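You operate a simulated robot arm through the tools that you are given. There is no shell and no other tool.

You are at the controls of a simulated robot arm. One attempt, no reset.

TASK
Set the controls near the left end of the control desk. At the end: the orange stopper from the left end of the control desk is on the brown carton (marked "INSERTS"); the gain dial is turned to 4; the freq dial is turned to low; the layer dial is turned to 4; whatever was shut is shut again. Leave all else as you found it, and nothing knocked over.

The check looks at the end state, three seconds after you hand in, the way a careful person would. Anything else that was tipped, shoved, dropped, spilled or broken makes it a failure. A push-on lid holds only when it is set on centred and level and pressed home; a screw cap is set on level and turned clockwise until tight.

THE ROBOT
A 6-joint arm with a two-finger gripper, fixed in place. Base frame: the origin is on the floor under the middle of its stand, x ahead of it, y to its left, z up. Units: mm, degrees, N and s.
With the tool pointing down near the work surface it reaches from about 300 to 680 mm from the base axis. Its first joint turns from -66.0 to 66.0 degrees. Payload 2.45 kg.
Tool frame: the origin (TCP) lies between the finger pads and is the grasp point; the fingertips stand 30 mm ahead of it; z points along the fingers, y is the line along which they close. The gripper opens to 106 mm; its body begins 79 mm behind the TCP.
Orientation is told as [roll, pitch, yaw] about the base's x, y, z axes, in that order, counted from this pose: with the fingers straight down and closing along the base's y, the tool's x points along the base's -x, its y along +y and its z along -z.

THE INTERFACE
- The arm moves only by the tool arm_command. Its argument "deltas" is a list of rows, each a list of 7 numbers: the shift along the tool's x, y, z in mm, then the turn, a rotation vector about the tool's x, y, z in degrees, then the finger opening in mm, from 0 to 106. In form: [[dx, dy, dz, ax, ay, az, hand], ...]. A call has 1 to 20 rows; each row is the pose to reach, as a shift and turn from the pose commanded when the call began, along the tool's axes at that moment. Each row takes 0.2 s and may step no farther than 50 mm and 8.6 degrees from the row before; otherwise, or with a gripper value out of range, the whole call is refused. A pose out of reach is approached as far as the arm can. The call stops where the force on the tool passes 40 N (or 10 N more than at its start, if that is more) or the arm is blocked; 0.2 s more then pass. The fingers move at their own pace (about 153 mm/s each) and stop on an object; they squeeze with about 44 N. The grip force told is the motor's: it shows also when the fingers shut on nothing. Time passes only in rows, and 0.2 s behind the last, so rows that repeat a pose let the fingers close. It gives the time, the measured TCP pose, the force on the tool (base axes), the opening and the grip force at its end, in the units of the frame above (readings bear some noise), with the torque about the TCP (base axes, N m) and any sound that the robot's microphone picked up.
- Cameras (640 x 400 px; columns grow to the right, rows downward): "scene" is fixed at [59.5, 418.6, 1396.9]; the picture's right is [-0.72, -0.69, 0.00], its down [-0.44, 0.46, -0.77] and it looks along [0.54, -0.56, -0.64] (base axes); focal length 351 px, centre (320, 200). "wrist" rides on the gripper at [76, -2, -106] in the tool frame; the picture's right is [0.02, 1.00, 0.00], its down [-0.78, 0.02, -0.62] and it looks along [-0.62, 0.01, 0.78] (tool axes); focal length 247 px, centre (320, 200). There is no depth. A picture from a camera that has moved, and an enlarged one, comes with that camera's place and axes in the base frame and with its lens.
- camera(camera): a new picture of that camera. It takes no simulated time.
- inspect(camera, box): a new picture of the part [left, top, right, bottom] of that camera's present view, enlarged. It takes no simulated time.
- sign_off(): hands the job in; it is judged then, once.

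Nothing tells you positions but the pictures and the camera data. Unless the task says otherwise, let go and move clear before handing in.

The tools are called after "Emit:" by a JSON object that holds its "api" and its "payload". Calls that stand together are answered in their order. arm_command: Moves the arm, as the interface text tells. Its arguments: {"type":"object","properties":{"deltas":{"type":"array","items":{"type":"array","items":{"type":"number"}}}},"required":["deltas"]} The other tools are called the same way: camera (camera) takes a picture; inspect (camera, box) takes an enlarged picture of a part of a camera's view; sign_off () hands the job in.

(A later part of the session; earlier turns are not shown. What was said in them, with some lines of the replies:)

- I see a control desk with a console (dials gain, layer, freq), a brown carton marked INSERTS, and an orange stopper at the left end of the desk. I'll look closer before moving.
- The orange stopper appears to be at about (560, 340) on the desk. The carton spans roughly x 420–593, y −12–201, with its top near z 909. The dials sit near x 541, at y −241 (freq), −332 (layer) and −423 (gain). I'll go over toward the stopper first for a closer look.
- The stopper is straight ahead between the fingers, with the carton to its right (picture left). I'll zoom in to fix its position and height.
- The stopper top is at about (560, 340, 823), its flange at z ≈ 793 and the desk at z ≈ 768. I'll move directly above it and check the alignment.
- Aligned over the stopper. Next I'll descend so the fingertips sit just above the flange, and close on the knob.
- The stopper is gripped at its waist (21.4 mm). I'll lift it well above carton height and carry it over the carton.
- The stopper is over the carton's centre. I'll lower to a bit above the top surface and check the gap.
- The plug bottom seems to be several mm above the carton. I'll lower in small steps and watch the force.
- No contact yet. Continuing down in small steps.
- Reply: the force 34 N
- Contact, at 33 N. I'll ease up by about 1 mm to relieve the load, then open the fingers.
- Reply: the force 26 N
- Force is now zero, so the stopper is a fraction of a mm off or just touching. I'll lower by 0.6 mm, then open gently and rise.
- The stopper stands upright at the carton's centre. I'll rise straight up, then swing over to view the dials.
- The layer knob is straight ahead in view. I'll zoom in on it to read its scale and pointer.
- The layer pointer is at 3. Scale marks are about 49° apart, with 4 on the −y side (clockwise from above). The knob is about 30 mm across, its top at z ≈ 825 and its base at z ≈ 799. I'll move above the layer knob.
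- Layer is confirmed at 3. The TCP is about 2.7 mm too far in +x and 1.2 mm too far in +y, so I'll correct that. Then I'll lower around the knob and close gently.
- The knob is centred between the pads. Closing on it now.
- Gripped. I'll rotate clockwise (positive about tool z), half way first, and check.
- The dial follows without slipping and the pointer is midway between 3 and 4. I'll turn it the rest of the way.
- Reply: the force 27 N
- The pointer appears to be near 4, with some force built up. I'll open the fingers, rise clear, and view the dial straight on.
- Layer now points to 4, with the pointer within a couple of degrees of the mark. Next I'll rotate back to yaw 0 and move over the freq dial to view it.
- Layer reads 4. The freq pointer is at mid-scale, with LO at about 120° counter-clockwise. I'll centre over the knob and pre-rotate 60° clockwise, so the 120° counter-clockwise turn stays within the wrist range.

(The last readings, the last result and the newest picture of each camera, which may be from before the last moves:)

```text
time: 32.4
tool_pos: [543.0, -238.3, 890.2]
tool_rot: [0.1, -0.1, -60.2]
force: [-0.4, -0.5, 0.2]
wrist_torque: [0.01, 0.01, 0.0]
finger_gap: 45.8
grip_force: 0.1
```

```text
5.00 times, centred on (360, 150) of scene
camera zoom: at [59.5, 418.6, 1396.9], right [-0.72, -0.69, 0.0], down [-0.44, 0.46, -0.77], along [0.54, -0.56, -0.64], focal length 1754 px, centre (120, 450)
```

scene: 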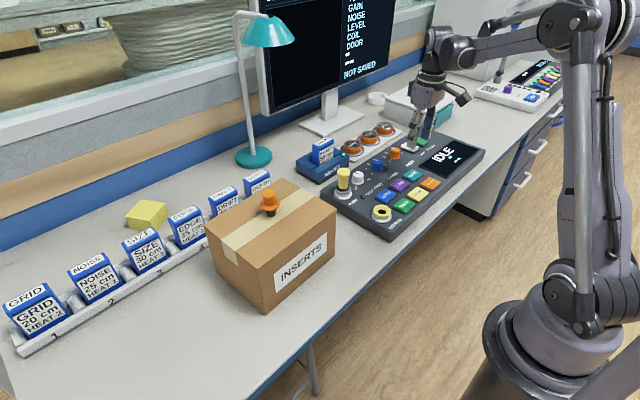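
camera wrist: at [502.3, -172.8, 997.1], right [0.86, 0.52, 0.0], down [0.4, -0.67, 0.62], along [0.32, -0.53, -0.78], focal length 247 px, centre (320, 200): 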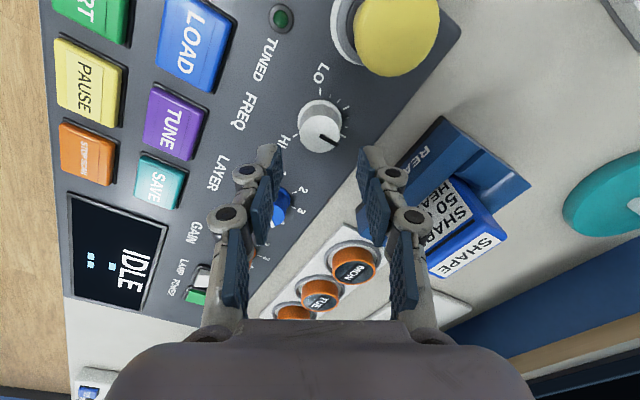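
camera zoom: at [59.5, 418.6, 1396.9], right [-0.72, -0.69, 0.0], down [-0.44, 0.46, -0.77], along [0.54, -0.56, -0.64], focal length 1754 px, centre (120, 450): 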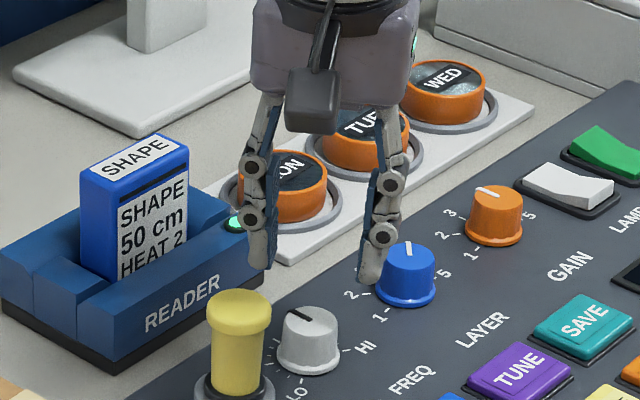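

The knob is well centred in this rotated view, and LO lies 180° from the forward direction here. Lowering around the freq knob.

Emit:
{"api": "arm_command", "payload": {"deltas": [[0.4, 0, 15, 0, 0, 0, 46], [0.4, 0, 30, 0, 0, 0, 46], [0.4, 0, 45, 0, 0, 0, 46], [0.4, 0, 55, 0, 0, 0, 46], [0.4, 0, 55, 0, 0, 0, 46]]}}

Emit:
{"api": "inspect", "payload": {"camera": "wrist", "box": [240, 80, 400, 200]}}

Emit:
{"api": "inspect", "payload": {"camera": "scene", "box": [310, 110, 410, 190]}}

```text
time: 33.6
tool_pos: [543.2, -237.2, 834.1]
tool_rot: [-0.1, -0.1, -60.1]
force: [-0.3, 0.2, -1.0]
wrist_torque: [0.03, -0.02, -0.04]
finger_gap: 45.9
grip_force: 0.1
```

```text
3.33 times, centred on (320, 140) of wrist
camera zoom: at [502.2, -171.2, 941.0], right [0.86, 0.52, 0.0], down [0.4, -0.67, 0.62], along [0.32, -0.53, -0.78], focal length 823 px, centre (320, 400)
```

zoom: 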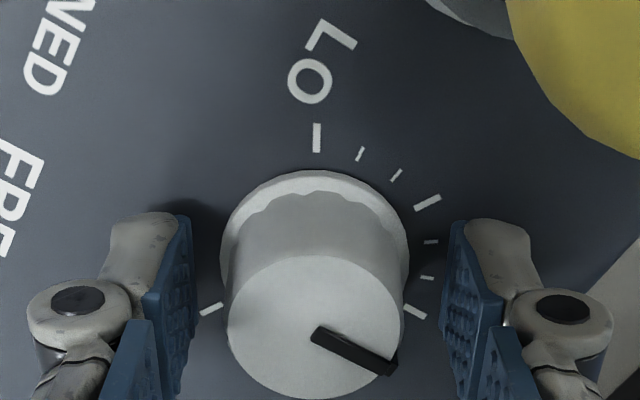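

```text
5.00 times, centred on (360, 150) of scene
camera zoom: at [59.5, 418.6, 1396.9], right [-0.72, -0.69, 0.0], down [-0.44, 0.46, -0.77], along [0.54, -0.56, -0.64], focal length 1754 px, centre (120, 450)
```

zoom: 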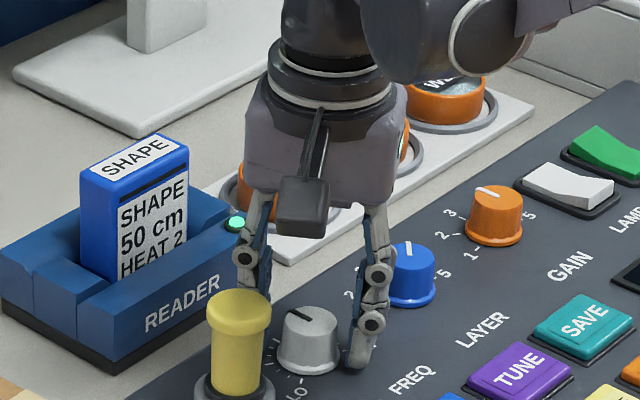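

Very close to centred. A 0.6 mm lateral correction, then I'll close on the knob.

Emit:
{"api": "arm_command", "payload": {"deltas": [[0, -0.6, 0, 0, 0, 0, 46], [0, -0.6, 0, 0, 0, 0, 36], [0, -0.6, 0, 0, 0, 0, 30], [0, -0.6, 0, 0, 0, 0, 20], [0, -0.6, 0, 0, 0, 0, 20], [0, -0.6, 0, 0, 0, 0, 20]]}}

Emit:
{"api": "inspect", "payload": {"camera": "wrist", "box": [240, 80, 400, 200]}}

```text
time: 35.0
tool_pos: [541.3, -237.0, 834.5]
tool_rot: [-0.1, -0.1, -60.1]
force: [-4.5, -0.9, 0.6]
wrist_torque: [0.01, 0.12, 0.01]
finger_gap: 29.9
grip_force: 45.6
```

```text
3.33 times, centred on (320, 140) of wrist
camera zoom: at [501.6, -171.9, 941.5], right [0.86, 0.52, 0.0], down [0.41, -0.67, 0.62], along [0.32, -0.53, -0.78], focal length 823 px, centre (320, 400)
```

zoom: 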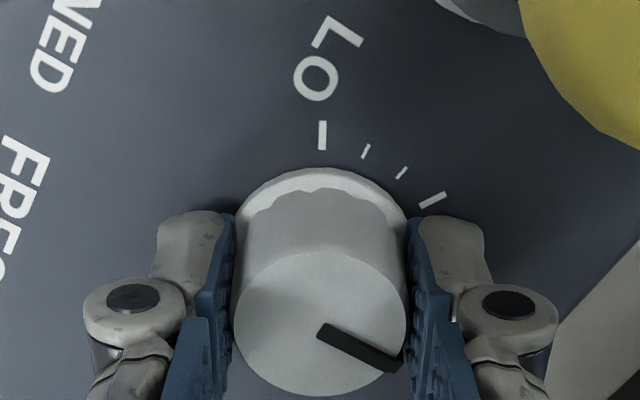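

Gripped with low side force. I'll turn counter-clockwise 60° and check the forces.

Emit:
{"api": "arm_command", "payload": {"deltas": [[0, 0, 0, 0, 0, -6, 20], [0, 0, 0, 0, 0, -12, 20], [0, 0, 0, 0, 0, -18, 20], [0, 0, 0, 0, 0, -24, 20], [0, 0, 0, 0, 0, -30, 20], [0, 0, 0, 0, 0, -30, 20]]}}

Emit:
{"api": "inspect", "payload": {"camera": "wrist", "box": [240, 80, 400, 200]}}

```text
time: 36.4
tool_pos: [542.2, -239.4, 835.7]
tool_rot: [0.1, -0.1, -29.9]
force: [-0.9, 1.3, -31.0]
wrist_torque: [0.13, 0.11, -0.02]
finger_gap: 29.8
grip_force: 44.7
```

```text
3.33 times, centred on (320, 140) of wrist
camera zoom: at [473.9, -200.8, 941.5], right [0.48, 0.88, 0.0], down [0.69, -0.38, 0.62], along [0.55, -0.3, -0.78], focal length 823 px, centre (320, 400)
```

zoom: 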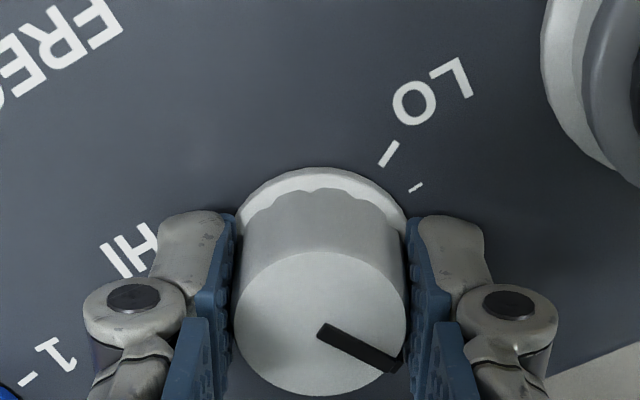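

The dial follows, but a vertical pull of 31 N has built up. I'll relax the grip by opening briefly, then re-grip and continue.

Emit:
{"api": "arm_command", "payload": {"deltas": [[0, 0, 0.5, 0, 0, 0, 34], [0, 0, 0.5, 0, 0, 0, 38], [0, 0, 0.5, 0, 0, 0, 38], [0, 0, 0.5, 0, 0, 0, 30], [0, 0, 0.5, 0, 0, 0, 20], [0, 0, 0.5, 0, 0, 0, 20]]}}

Emit:
{"api": "inspect", "payload": {"camera": "wrist", "box": [240, 80, 400, 200]}}

```text
time: 37.8
tool_pos: [542.2, -238.2, 836.0]
tool_rot: [0.0, -0.1, -29.9]
force: [4.1, 3.1, 4.3]
wrist_torque: [0.14, -0.08, 0.02]
finger_gap: 30.0
grip_force: 45.2
```

```text
3.33 times, centred on (320, 140) of wrist
camera zoom: at [473.9, -200.6, 942.1], right [0.48, 0.88, 0.0], down [0.69, -0.38, 0.62], along [0.55, -0.3, -0.78], focal length 823 px, centre (320, 400)
```

zoom: 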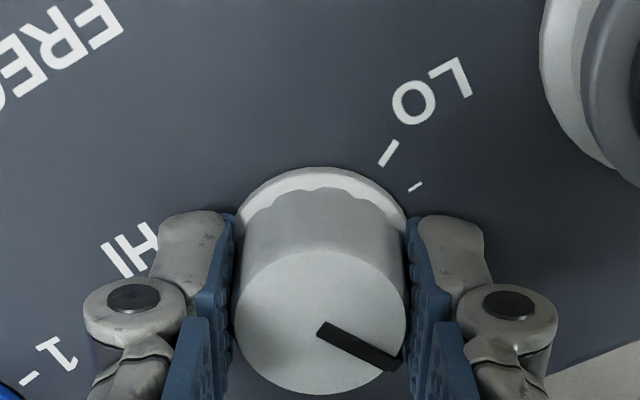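

Emit:
{"api": "arm_command", "payload": {"deltas": [[0, 0, 0, 0, 0, -6, 20], [0, 0, 0, 0, 0, -12, 20], [0, 0, 0, 0, 0, -18, 20], [0, 0, 0, 0, 0, -24, 20], [0, 0, 0, 0, 0, -30, 20], [0, 0, 0, 0, 0, -30, 20]]}}

```text
time: 39.2
tool_pos: [541.1, -238.6, 835.8]
tool_rot: [0.1, -0.1, 0.1]
force: [4.2, 8.6, 12.8]
wrist_torque: [0.38, -0.59, 0.02]
finger_gap: 29.8
grip_force: 44.9
```

Forces are moderate. Continuing another 30° counter-clockwise.

Emit:
{"api": "arm_command", "payload": {"deltas": [[0, 0, 0, 0, 0, -6, 20], [0, 0, 0, 0, 0, -12, 20], [0, 0, 0, 0, 0, -18, 20], [0, 0, 0, 0, 0, -24, 20], [0, 0, 0, 0, 0, -30, 20], [0, 0, 0, 0, 0, -30, 20]]}}

Emit:
{"api": "inspect", "payload": {"camera": "wrist", "box": [240, 80, 400, 200]}}

Emit:
{"api": "inspect", "payload": {"camera": "scene", "box": [310, 110, 410, 190]}}

```text
time: 40.6
tool_pos: [540.8, -237.9, 835.6]
tool_rot: [-0.2, -0.2, 30.2]
force: [3.4, 11.2, 18.6]
wrist_torque: [0.15, 0.29, 0.0]
finger_gap: 30.0
grip_force: 44.9
```

```text
3.33 times, centred on (320, 140) of wrist
camera zoom: at [475.6, -277.0, 942.1], right [-0.52, 0.85, 0.0], down [0.67, 0.41, 0.62], along [0.53, 0.32, -0.78], focal length 823 px, centre (320, 400)
```

zoom: 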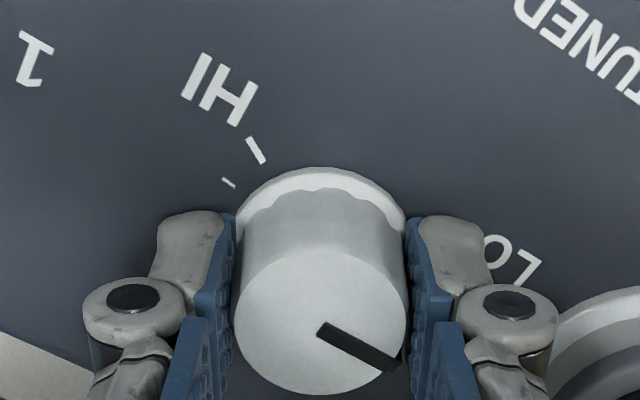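

```text
5.00 times, centred on (360, 150) of scene
camera zoom: at [59.3, 419.0, 1396.8], right [-0.72, -0.69, 0.0], down [-0.44, 0.46, -0.77], along [0.54, -0.56, -0.64], focal length 1754 px, centre (120, 450)
```

zoom: 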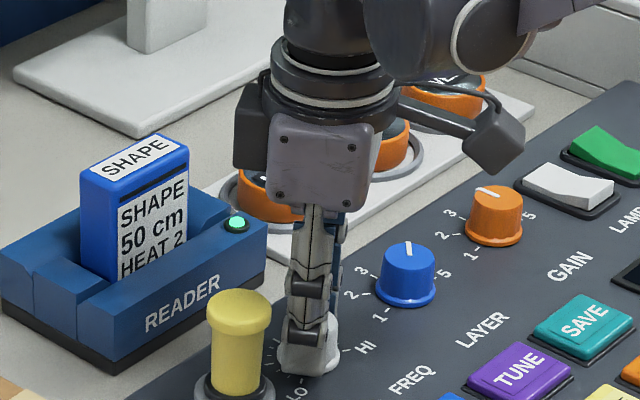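

Another 30° to reach LO.

Emit:
{"api": "arm_command", "payload": {"deltas": [[0, 0, 0, 0, 0, -6, 20], [0, 0, 0, 0, 0, -12, 20], [0, 0, 0, 0, 0, -18, 20], [0, 0, 0, 0, 0, -24, 20], [0, 0, 0, 0, 0, -29, 20], [0, 0, 0, 0, 0, -29, 20]]}}

Emit:
{"api": "inspect", "payload": {"camera": "wrist", "box": [240, 80, 400, 200]}}

Emit:
{"api": "inspect", "payload": {"camera": "scene", "box": [310, 110, 410, 190]}}

```text
time: 42.0
tool_pos: [542.1, -237.6, 835.0]
tool_rot: [-0.2, 0.0, 59.0]
force: [5.8, 9.1, 32.3]
wrist_torque: [0.23, -0.39, 0.02]
finger_gap: 30.2
grip_force: 44.5
```

```text
3.33 times, centred on (320, 140) of wrist
camera zoom: at [502.8, -303.8, 942.1], right [-0.87, 0.5, 0.0], down [0.39, 0.68, 0.62], along [0.31, 0.54, -0.78], focal length 823 px, centre (320, 400)
```

zoom: 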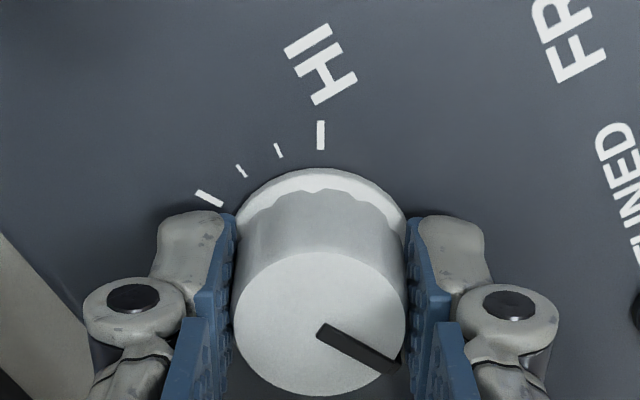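

```text
5.00 times, centred on (360, 150) of scene
camera zoom: at [59.1, 419.0, 1396.8], right [-0.72, -0.69, 0.0], down [-0.44, 0.46, -0.77], along [0.54, -0.56, -0.64], focal length 1754 px, centre (120, 450)
```

zoom: 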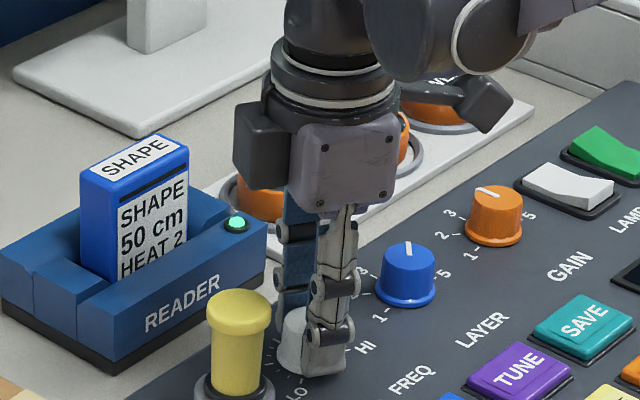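

Total turn is 119°. I'll release, rise, and check the pointer against the LO mark.

Emit:
{"api": "arm_command", "payload": {"deltas": [[0, 0, 0, 0, 0, 0, 32], [0, 0, 0, 0, 0, 0, 40], [0, 0, 0, 0, 0, 0, 46], [0, 0, 0, 0, 0, 0, 46], [0, 0, -20, 0, 0, 0, 46], [0, 0, -45, 0, 0, 0, 46], [0, 0, -75, 0, 0, 0, 46], [0, 0, -75, 0, 0, 0, 46]]}}

Emit:
{"api": "inspect", "payload": {"camera": "wrist", "box": [260, 70, 380, 160]}}

Emit:
{"api": "inspect", "payload": {"camera": "scene", "box": [330, 140, 390, 185]}}

```text
time: 43.8
tool_pos: [540.8, -239.6, 910.3]
tool_rot: [-0.1, 0.0, 58.8]
force: [0.1, 0.1, -0.1]
wrist_torque: [0.02, 0.0, 0.02]
finger_gap: 46.1
grip_force: 0.1
```

```text
4.44 times, centred on (320, 115) of wrist
camera zoom: at [502.3, -305.0, 1017.2], right [-0.87, 0.5, 0.0], down [0.39, 0.68, 0.62], along [0.31, 0.54, -0.78], focal length 1098 px, centre (320, 578)
```

zoom: 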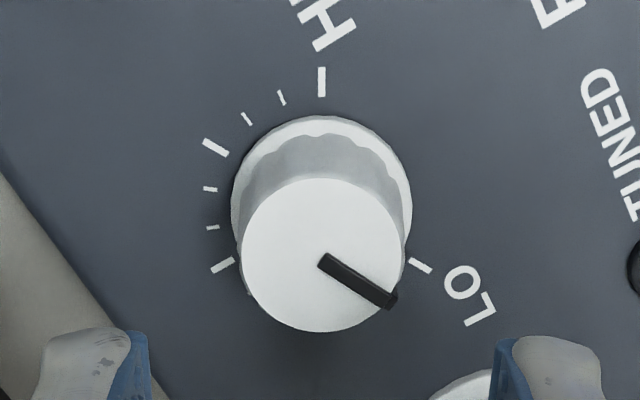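

```text
8.89 times, centred on (360, 162) of scene
camera zoom: at [59.5, 418.6, 1396.9], right [-0.72, -0.69, 0.0], down [-0.44, 0.46, -0.77], along [0.54, -0.56, -0.64], focal length 3118 px, centre (-36, 533)
```

zoom: 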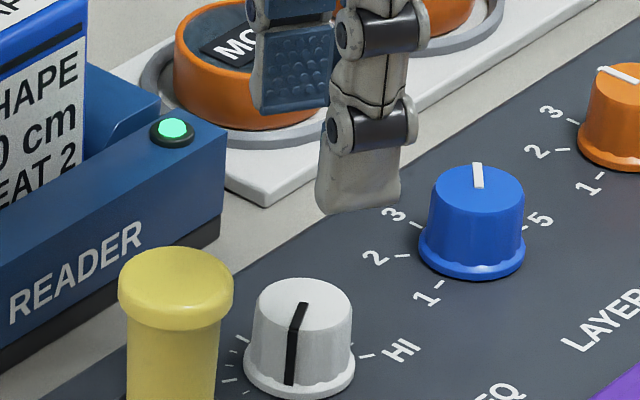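

Freq is at LO (pointer within about 1° of the mark). Next I'll rotate back to yaw 0 and approach the gain dial, stopping slightly short because it's close to the reach limit.

Emit:
{"api": "arm_command", "payload": {"deltas": [[19.6, -10.1, 0, 0, 0, 7.4, 46], [39.1, -20.3, 0, 0, 0, 14.8, 46], [58.7, -30.4, 0, 0, 0, 22.1, 46], [78.2, -40.6, 0, 0, 0, 29.5, 46], [97.8, -50.7, 0, 0, 0, 36.9, 46], [117.4, -60.9, 0, 0, 0, 44.3, 46], [136.9, -71, 0, 0, 0, 51.6, 46], [156.5, -81.2, 0, 0, 0, 59, 46], [156.5, -81.2, 0, 0, 0, 59, 46]]}}

Emit:
{"api": "camera", "payload": {"camera": "wrist"}}

Emit:
{"api": "inspect", "payload": {"camera": "wrist", "box": [240, 70, 400, 190]}}

```text
time: 45.8
tool_pos: [531.0, -415.4, 909.5]
tool_rot: [-0.1, -0.2, -0.2]
force: [-0.3, -0.3, 0.1]
wrist_torque: [-0.01, 0.0, 0.0]
finger_gap: 45.7
grip_force: 0.1
```

```text
taken
camera wrist: at [453.4, -416.2, 1016.2], right [-0.02, 1.0, 0.0], down [0.78, 0.01, 0.62], along [0.62, 0.01, -0.78], focal length 247 px, centre (320, 200)
```

wrist: 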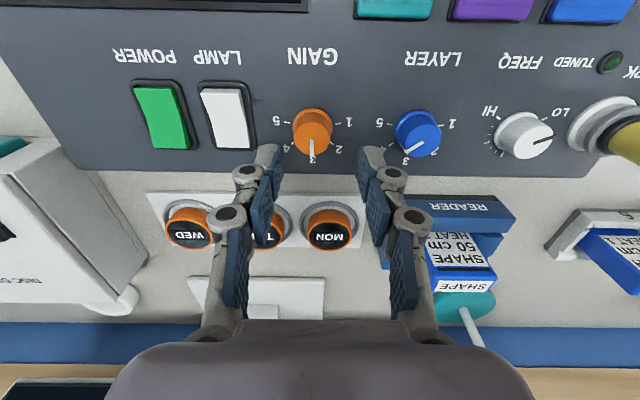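

```text
3.33 times, centred on (320, 130) of wrist
camera zoom: at [453.4, -416.2, 1016.2], right [-0.02, 1.0, 0.0], down [0.78, 0.01, 0.62], along [0.62, 0.01, -0.78], focal length 823 px, centre (320, 433)
```

zoom: 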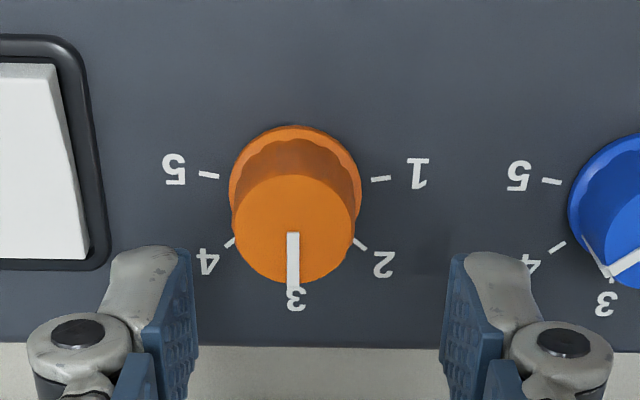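

Gain is at 3 and its knob is about 11.5 mm further in x and 6.8 mm in −y. I'll move over it and check that the arm actually reaches.

Emit:
{"api": "arm_command", "payload": {"deltas": [[-5.5, -3.4, 8, 0, 0, 0, 46], [-11.5, -6.8, 18, 0, 0, 0, 46], [-11.5, -6.8, 18, 0, 0, 0, 46]]}}

Emit:
{"api": "inspect", "payload": {"camera": "wrist", "box": [240, 70, 400, 190]}}

Emit:
{"api": "camera", "payload": {"camera": "scene"}}

```text
time: 46.6
tool_pos: [541.5, -421.3, 891.4]
tool_rot: [-0.1, -0.2, 0.0]
force: [-1.0, 0.6, 0.2]
wrist_torque: [0.03, 0.01, 0.02]
finger_gap: 46.0
grip_force: 0.1
```

```text
3.33 times, centred on (320, 130) of wrist
camera zoom: at [465.0, -422.2, 998.2], right [-0.02, 1.0, 0.0], down [0.78, 0.02, 0.62], along [0.62, 0.01, -0.78], focal length 823 px, centre (320, 433)
```

zoom: 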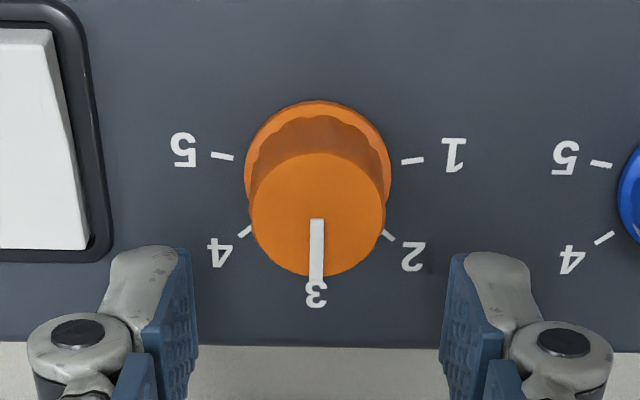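

```text
taken
```

scene: 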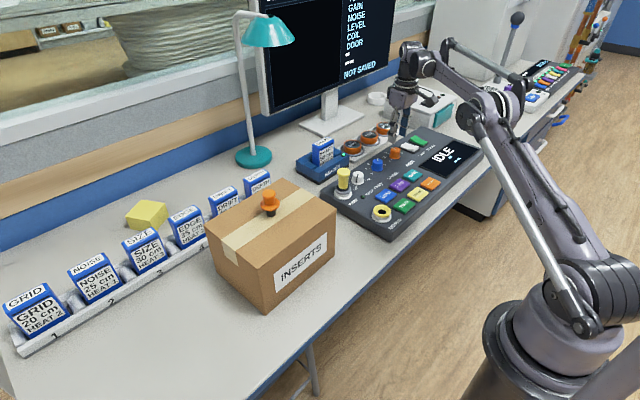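

The arm reaches, and the knob is centred within about 0.6 mm. Lowering around it.

Emit:
{"api": "arm_command", "payload": {"deltas": [[0, -0.5, 15, 0, 0, 0, 43], [0, -0.5, 30, 0, 0, 0, 43], [0, -0.5, 45, 0, 0, 0, 43], [0, -0.5, 56, 0, 0, 0, 43], [0, -0.5, 56, 0, 0, 0, 43]]}}

Emit:
{"api": "inspect", "payload": {"camera": "wrist", "box": [240, 80, 400, 200]}}

Emit:
{"api": "inspect", "payload": {"camera": "scene", "box": [350, 110, 440, 178]}}

```text
time: 47.8
tool_pos: [542.5, -421.7, 838.4]
tool_rot: [0.0, 0.0, -0.1]
force: [0.4, 0.3, 0.3]
wrist_torque: [0.0, -0.03, 0.0]
finger_gap: 43.0
grip_force: 0.1
```

```text
3.33 times, centred on (320, 140) of wrist
camera zoom: at [465.3, -422.6, 944.1], right [-0.02, 1.0, 0.0], down [0.78, 0.02, 0.62], along [0.62, 0.01, -0.78], focal length 823 px, centre (320, 400)
```

zoom: 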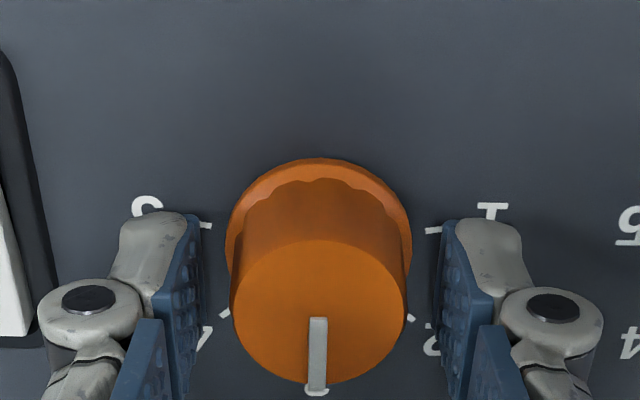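

```text
5.88 times, centred on (395, 144) of scene
camera zoom: at [59.5, 418.6, 1396.9], right [-0.72, -0.69, 0.0], down [-0.44, 0.46, -0.77], along [0.54, -0.56, -0.64], focal length 2064 px, centre (-121, 529)
```

zoom: 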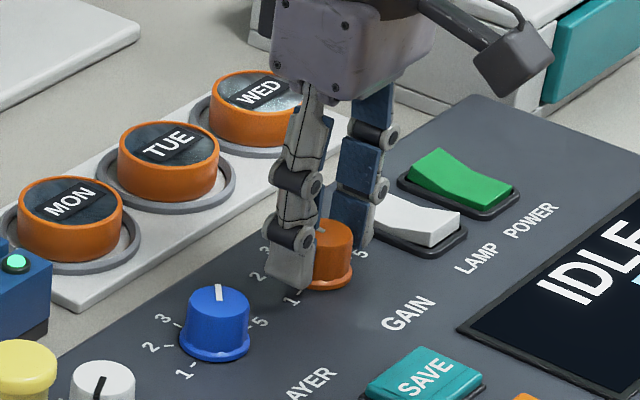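

Centred. Closing on the gain knob.

Emit:
{"api": "arm_command", "payload": {"deltas": [[0, 0, 0, 0, 0, 0, 36], [0, 0, 0, 0, 0, 0, 30], [0, 0, 0, 0, 0, 0, 20], [0, 0, 0, 0, 0, 0, 20], [0, 0, 0, 0, 0, 0, 20]]}}

Emit:
{"api": "inspect", "payload": {"camera": "wrist", "box": [240, 80, 400, 200]}}

```text
time: 49.0
tool_pos: [543.4, -422.8, 837.4]
tool_rot: [-0.1, -0.2, -0.1]
force: [0.9, -3.5, -1.9]
wrist_torque: [-0.1, -0.06, -0.01]
finger_gap: 30.6
grip_force: 45.0
```

```text
3.33 times, centred on (320, 140) of wrist
camera zoom: at [465.3, -422.8, 944.2], right [-0.02, 1.0, 0.0], down [0.78, 0.02, 0.62], along [0.62, 0.01, -0.78], focal length 823 px, centre (320, 400)
```

zoom: 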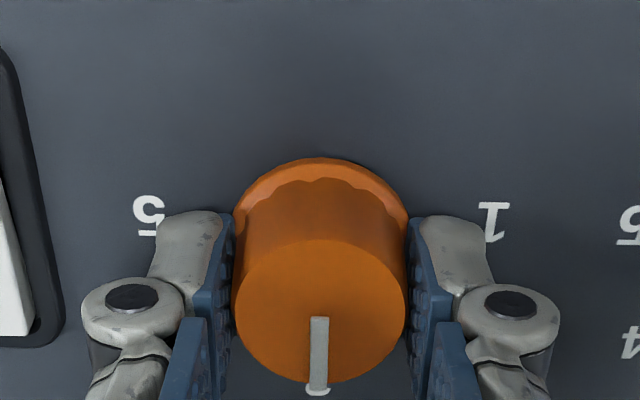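

Gripped. Turning clockwise 24° first and checking.

Emit:
{"api": "arm_command", "payload": {"deltas": [[0, 0, 0, 0, 0, 6, 20], [0, 0, 0, 0, 0, 12, 20], [0, 0, 0, 0, 0, 18, 20], [0, 0, 0, 0, 0, 24, 20], [0, 0, 0, 0, 0, 24, 20]]}}

Emit:
{"api": "inspect", "payload": {"camera": "wrist", "box": [240, 80, 400, 200]}}

Emit:
{"api": "inspect", "payload": {"camera": "scene", "box": [350, 110, 440, 178]}}

```text
time: 50.2
tool_pos: [542.8, -422.7, 838.3]
tool_rot: [0.1, -0.2, -24.1]
force: [4.7, -5.3, 25.3]
wrist_torque: [-0.03, 0.13, 0.0]
finger_gap: 30.2
grip_force: 45.3
```

```text
3.33 times, centred on (320, 140) of wrist
camera zoom: at [471.2, -391.8, 944.1], right [0.39, 0.92, 0.0], down [0.72, -0.3, 0.62], along [0.57, -0.24, -0.78], focal length 823 px, centre (320, 400)
```

zoom: 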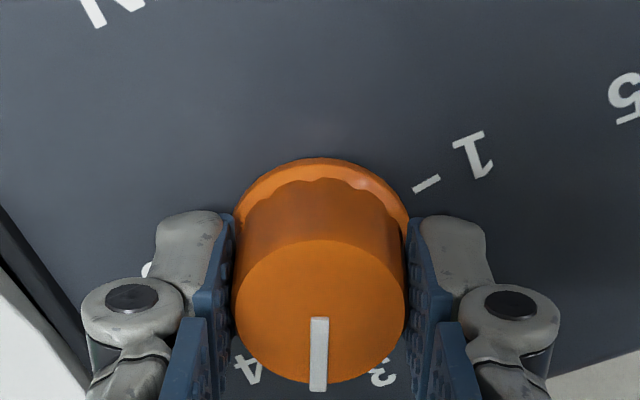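

```text
5.88 times, centred on (395, 144) of scene
camera zoom: at [59.2, 418.8, 1396.8], right [-0.72, -0.69, 0.0], down [-0.44, 0.46, -0.77], along [0.54, -0.56, -0.64], focal length 2064 px, centre (-121, 529)
```

zoom: 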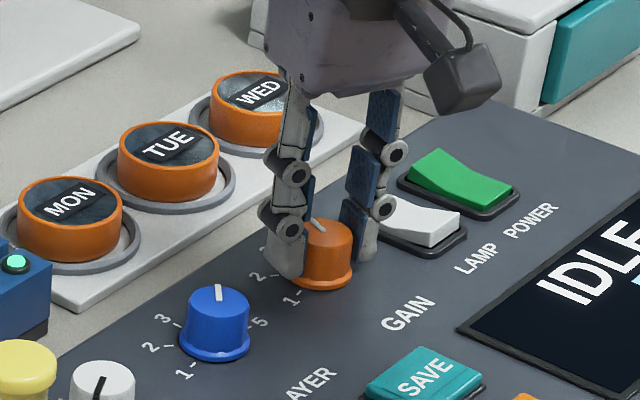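

Force has built to 25 N, so I'll open and re-grip to reset it before the second half of the turn.

Emit:
{"api": "arm_command", "payload": {"deltas": [[0, 0, 0, 0, 0, 0, 34], [0, 0, 0, 0, 0, 0, 37], [0, 0, 0, 0, 0, 0, 37], [0, 0, 0, 0, 0, 0, 30], [0, 0, 0, 0, 0, 0, 20], [0, 0, 0, 0, 0, 0, 20]]}}

```text
time: 51.6
tool_pos: [543.3, -421.3, 836.2]
tool_rot: [0.0, -0.1, -24.2]
force: [-0.8, 0.3, -4.0]
wrist_torque: [0.04, -0.04, 0.01]
finger_gap: 30.8
grip_force: 44.8
```

Emit:
{"api": "arm_command", "payload": {"deltas": [[0, 0, 0, 0, 0, 6, 20], [0, 0, 0, 0, 0, 12, 20], [0, 0, 0, 0, 0, 18, 20], [0, 0, 0, 0, 0, 24, 20], [0, 0, 0, 0, 0, 24, 20]]}}

Emit:
{"api": "inspect", "payload": {"camera": "wrist", "box": [240, 80, 400, 200]}}

Emit:
{"api": "inspect", "payload": {"camera": "scene", "box": [350, 110, 440, 178]}}

```text
time: 52.8
tool_pos: [541.9, -421.8, 836.6]
tool_rot: [0.0, -0.1, -48.1]
force: [3.2, -2.9, -4.6]
wrist_torque: [-0.13, -0.07, -0.09]
finger_gap: 30.7
grip_force: 45.2
```

```text
3.33 times, centred on (320, 140) of wrist
camera zoom: at [489.1, -366.0, 942.9], right [0.73, 0.68, 0.0], down [0.53, -0.57, 0.62], along [0.43, -0.45, -0.78], focal length 823 px, centre (320, 400)
```

zoom: 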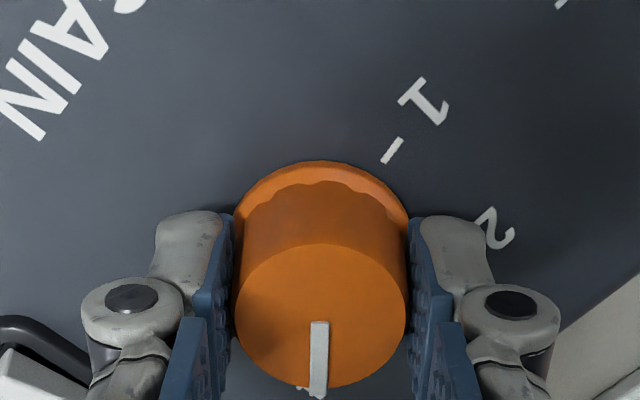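

```text
5.88 times, centred on (395, 144) of scene
camera zoom: at [59.6, 418.5, 1396.9], right [-0.72, -0.69, 0.0], down [-0.44, 0.46, -0.77], along [0.54, -0.56, -0.64], focal length 2064 px, centre (-121, 529)
```

zoom: 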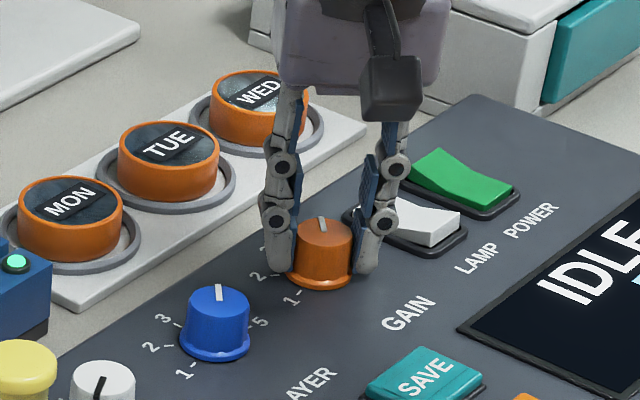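

Turned to about 48°. Next I'll release, rise, and check the pointer against 4.

Emit:
{"api": "arm_command", "payload": {"deltas": [[0, 0, 0, 0, 0, 0, 32], [0, 0, 0, 0, 0, 0, 38], [0, 0, 0, 0, 0, 0, 43], [0, 0, 0, 0, 0, 0, 43], [0, 0, -20, 0, 0, 0, 43], [0, 0, -45, 0, 0, 0, 43], [0, 0, -75, 0, 0, 0, 43], [0, 0, -75, 0, 0, 0, 43]]}}

Emit:
{"api": "inspect", "payload": {"camera": "wrist", "box": [260, 70, 380, 160]}}

Emit:
{"api": "inspect", "payload": {"camera": "scene", "box": [340, 120, 430, 190]}}

```text
time: 54.6
tool_pos: [541.7, -422.3, 912.9]
tool_rot: [0.1, -0.1, -48.1]
force: [0.4, -0.1, 1.2]
wrist_torque: [-0.02, 0.02, -0.02]
finger_gap: 42.9
grip_force: 0.1
```

```text
4.44 times, centred on (320, 115) of wrist
camera zoom: at [488.1, -366.0, 1018.9], right [0.73, 0.68, 0.0], down [0.54, -0.57, 0.62], along [0.43, -0.45, -0.78], focal length 1098 px, centre (320, 578)
```

zoom: 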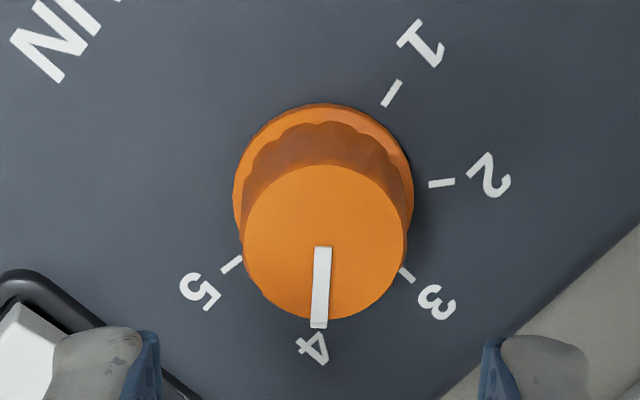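

```text
5.71 times, centred on (385, 155) of scene
camera zoom: at [59.5, 418.6, 1396.9], right [-0.72, -0.69, 0.0], down [-0.44, 0.46, -0.77], along [0.54, -0.56, -0.64], focal length 2005 px, centre (-51, 457)
```

zoom: 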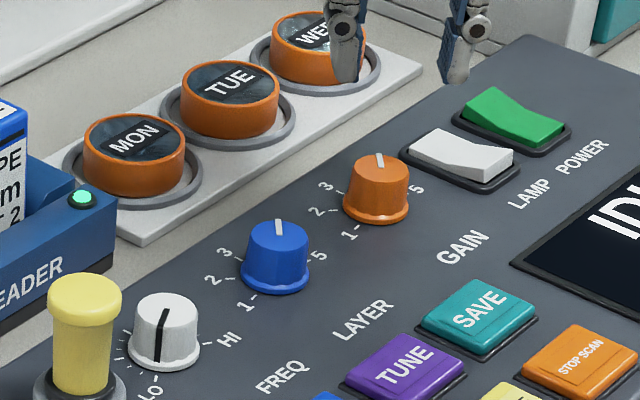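

Gain points to 4, layer to 4, and freq to LO. I'll retract up and away, then check everything.

Emit:
{"api": "arm_command", "payload": {"deltas": [[0, 0, -38, 0, 0, 0, 43], [0, 0, -76, 0, 0, 0, 43], [0, 0, -114, 0, 0, 0, 43], [0, 0, -160, 0, 0, 0, 43], [38, 13, -165, 0, 0, -5.3, 43], [76, 26, -170, 0, 0, -10.6, 43], [114, 39, -175, 0, 0, -16, 43], [152, 52, -180, 0, 0, -21.3, 43], [190, 65, -185, 0, 0, -26.6, 43], [228, 78, -190, 0, 0, -32, 43], [266, 91, -195, 0, 0, -37.3, 43], [304, 104, -200, 0, 0, -42.6, 43], [341.7, 116.6, -205, 0, 0, -48, 43], [341.7, 116.6, -205, 0, 0, -48, 43]]}}

Emit:
{"api": "camera", "payload": {"camera": "scene"}}

Emit:
{"api": "camera", "payload": {"camera": "wrist"}}

Emit:
{"api": "inspect", "payload": {"camera": "scene", "box": [330, 120, 490, 240]}}

Emit:
{"api": "inspect", "payload": {"camera": "scene", "box": [200, 160, 340, 320]}}

```text
time: 57.6
tool_pos: [398.5, -90.2, 1119.2]
tool_rot: [-0.2, -0.1, -0.1]
force: [-1.0, 0.3, 0.2]
wrist_torque: [-0.01, -0.04, -0.01]
finger_gap: 42.7
grip_force: 0.2
out of reach, approached as far as the arm can: row 2, 3, 4, 5
```

```text
taken
```

scene: 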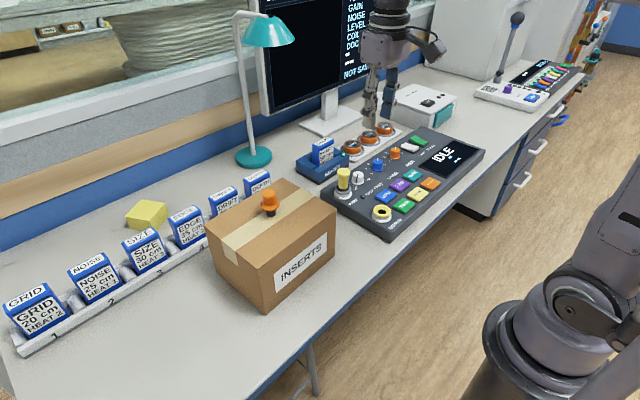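

```text
taken
camera wrist: at [321.3, -91.1, 1225.8], right [-0.02, 1.0, 0.0], down [0.78, 0.02, 0.62], along [0.62, 0.01, -0.78], focal length 247 px, centre (320, 200)
```

wrist: 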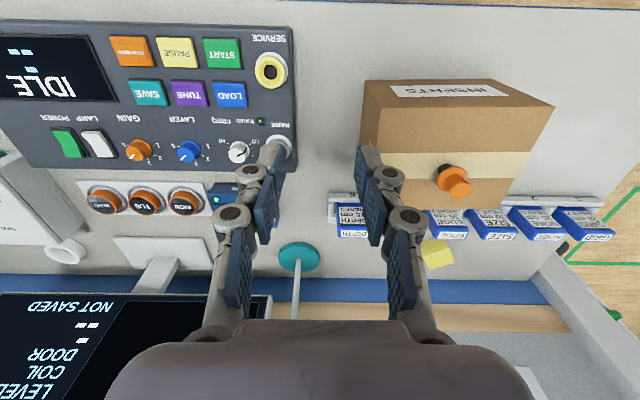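

```text
3.33 times, centred on (410, 180) of scene
camera zoom: at [59.5, 418.6, 1396.9], right [-0.72, -0.69, 0.0], down [-0.44, 0.46, -0.77], along [0.54, -0.56, -0.64], focal length 1169 px, centre (20, 267)
```

zoom: 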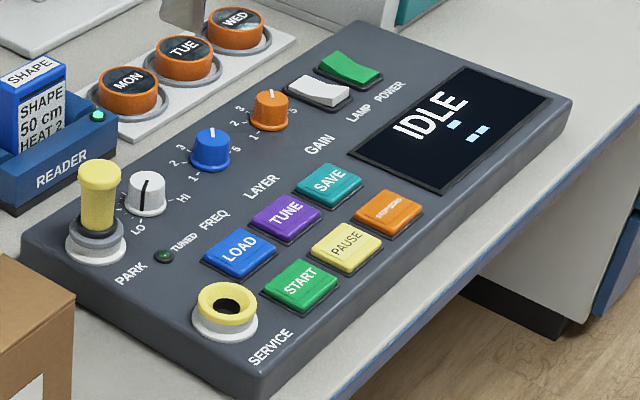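

```text
2.50 times, centred on (270, 240) of scene
camera zoom: at [59.5, 418.6, 1396.9], right [-0.72, -0.69, 0.0], down [-0.44, 0.46, -0.77], along [0.54, -0.56, -0.64], focal length 877 px, centre (445, 100)
```

zoom: 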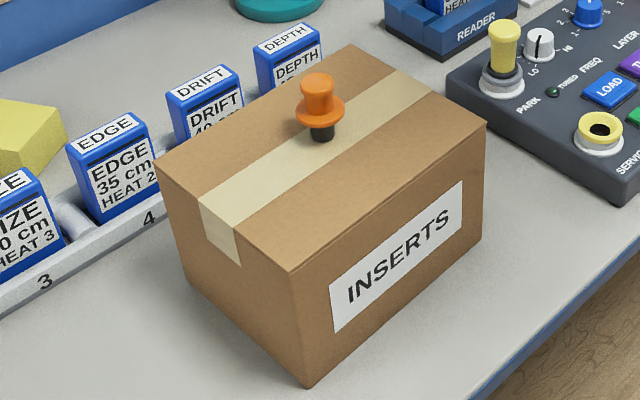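

Everything looks in order. One last zoom on the three dials from this pose.

Emit:
{"api": "inspect", "payload": {"camera": "wrist", "box": [115, 120, 265, 175]}}

Emit:
{"api": "inspect", "payload": {"camera": "scene", "box": [335, 140, 415, 195]}}

```text
4.27 times, centred on (190, 148) of wrist
camera zoom: at [321.3, -91.1, 1225.8], right [-0.02, 1.0, 0.0], down [0.78, 0.02, 0.62], along [0.62, 0.01, -0.78], focal length 1054 px, centre (875, 424)
```

zoom: 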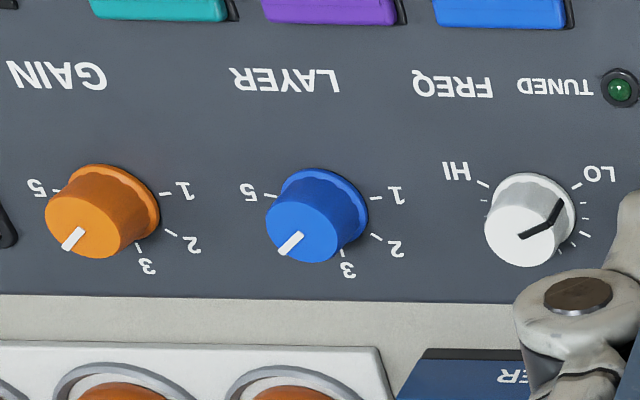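

```text
7.27 times, centred on (375, 168) of scene
camera zoom: at [59.5, 418.6, 1396.9], right [-0.72, -0.69, 0.0], down [-0.44, 0.46, -0.77], along [0.54, -0.56, -0.64], focal length 2551 px, centre (-80, 436)
```

zoom: 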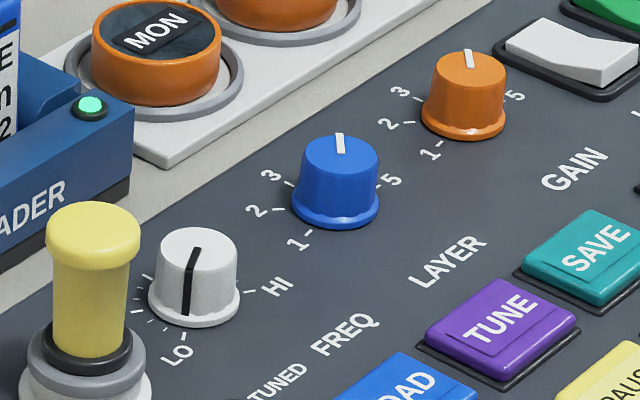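

The gain and layer dials point to 4 and the freq dial points to LO. The orange stopper stands upright on the carton, nothing was opened, and everything else is where it was. The arm is clear, so I'm handing in.

Emit:
{"api": "sign_off", "payload": {}}

```text
The job is handed in.
```

The job is handed in, and the last pictures showed the desk as the task asked:

- **Stopper:** the orange stopper stands upright near the middle of the top of the "INSERTS" carton.
- **Gain dial:** turned from 3 to 4.
- **Layer dial:** turned from 3 to 4, within about 2 degrees of the mark.
- **Freq dial:** turned from mid-scale to LO, within about 1 degree of the mark.
- **Everything else:** I opened nothing, so there was nothing to shut again. I saw nothing else moved or knocked over.

The arm had let go and moved clear before I handed in.
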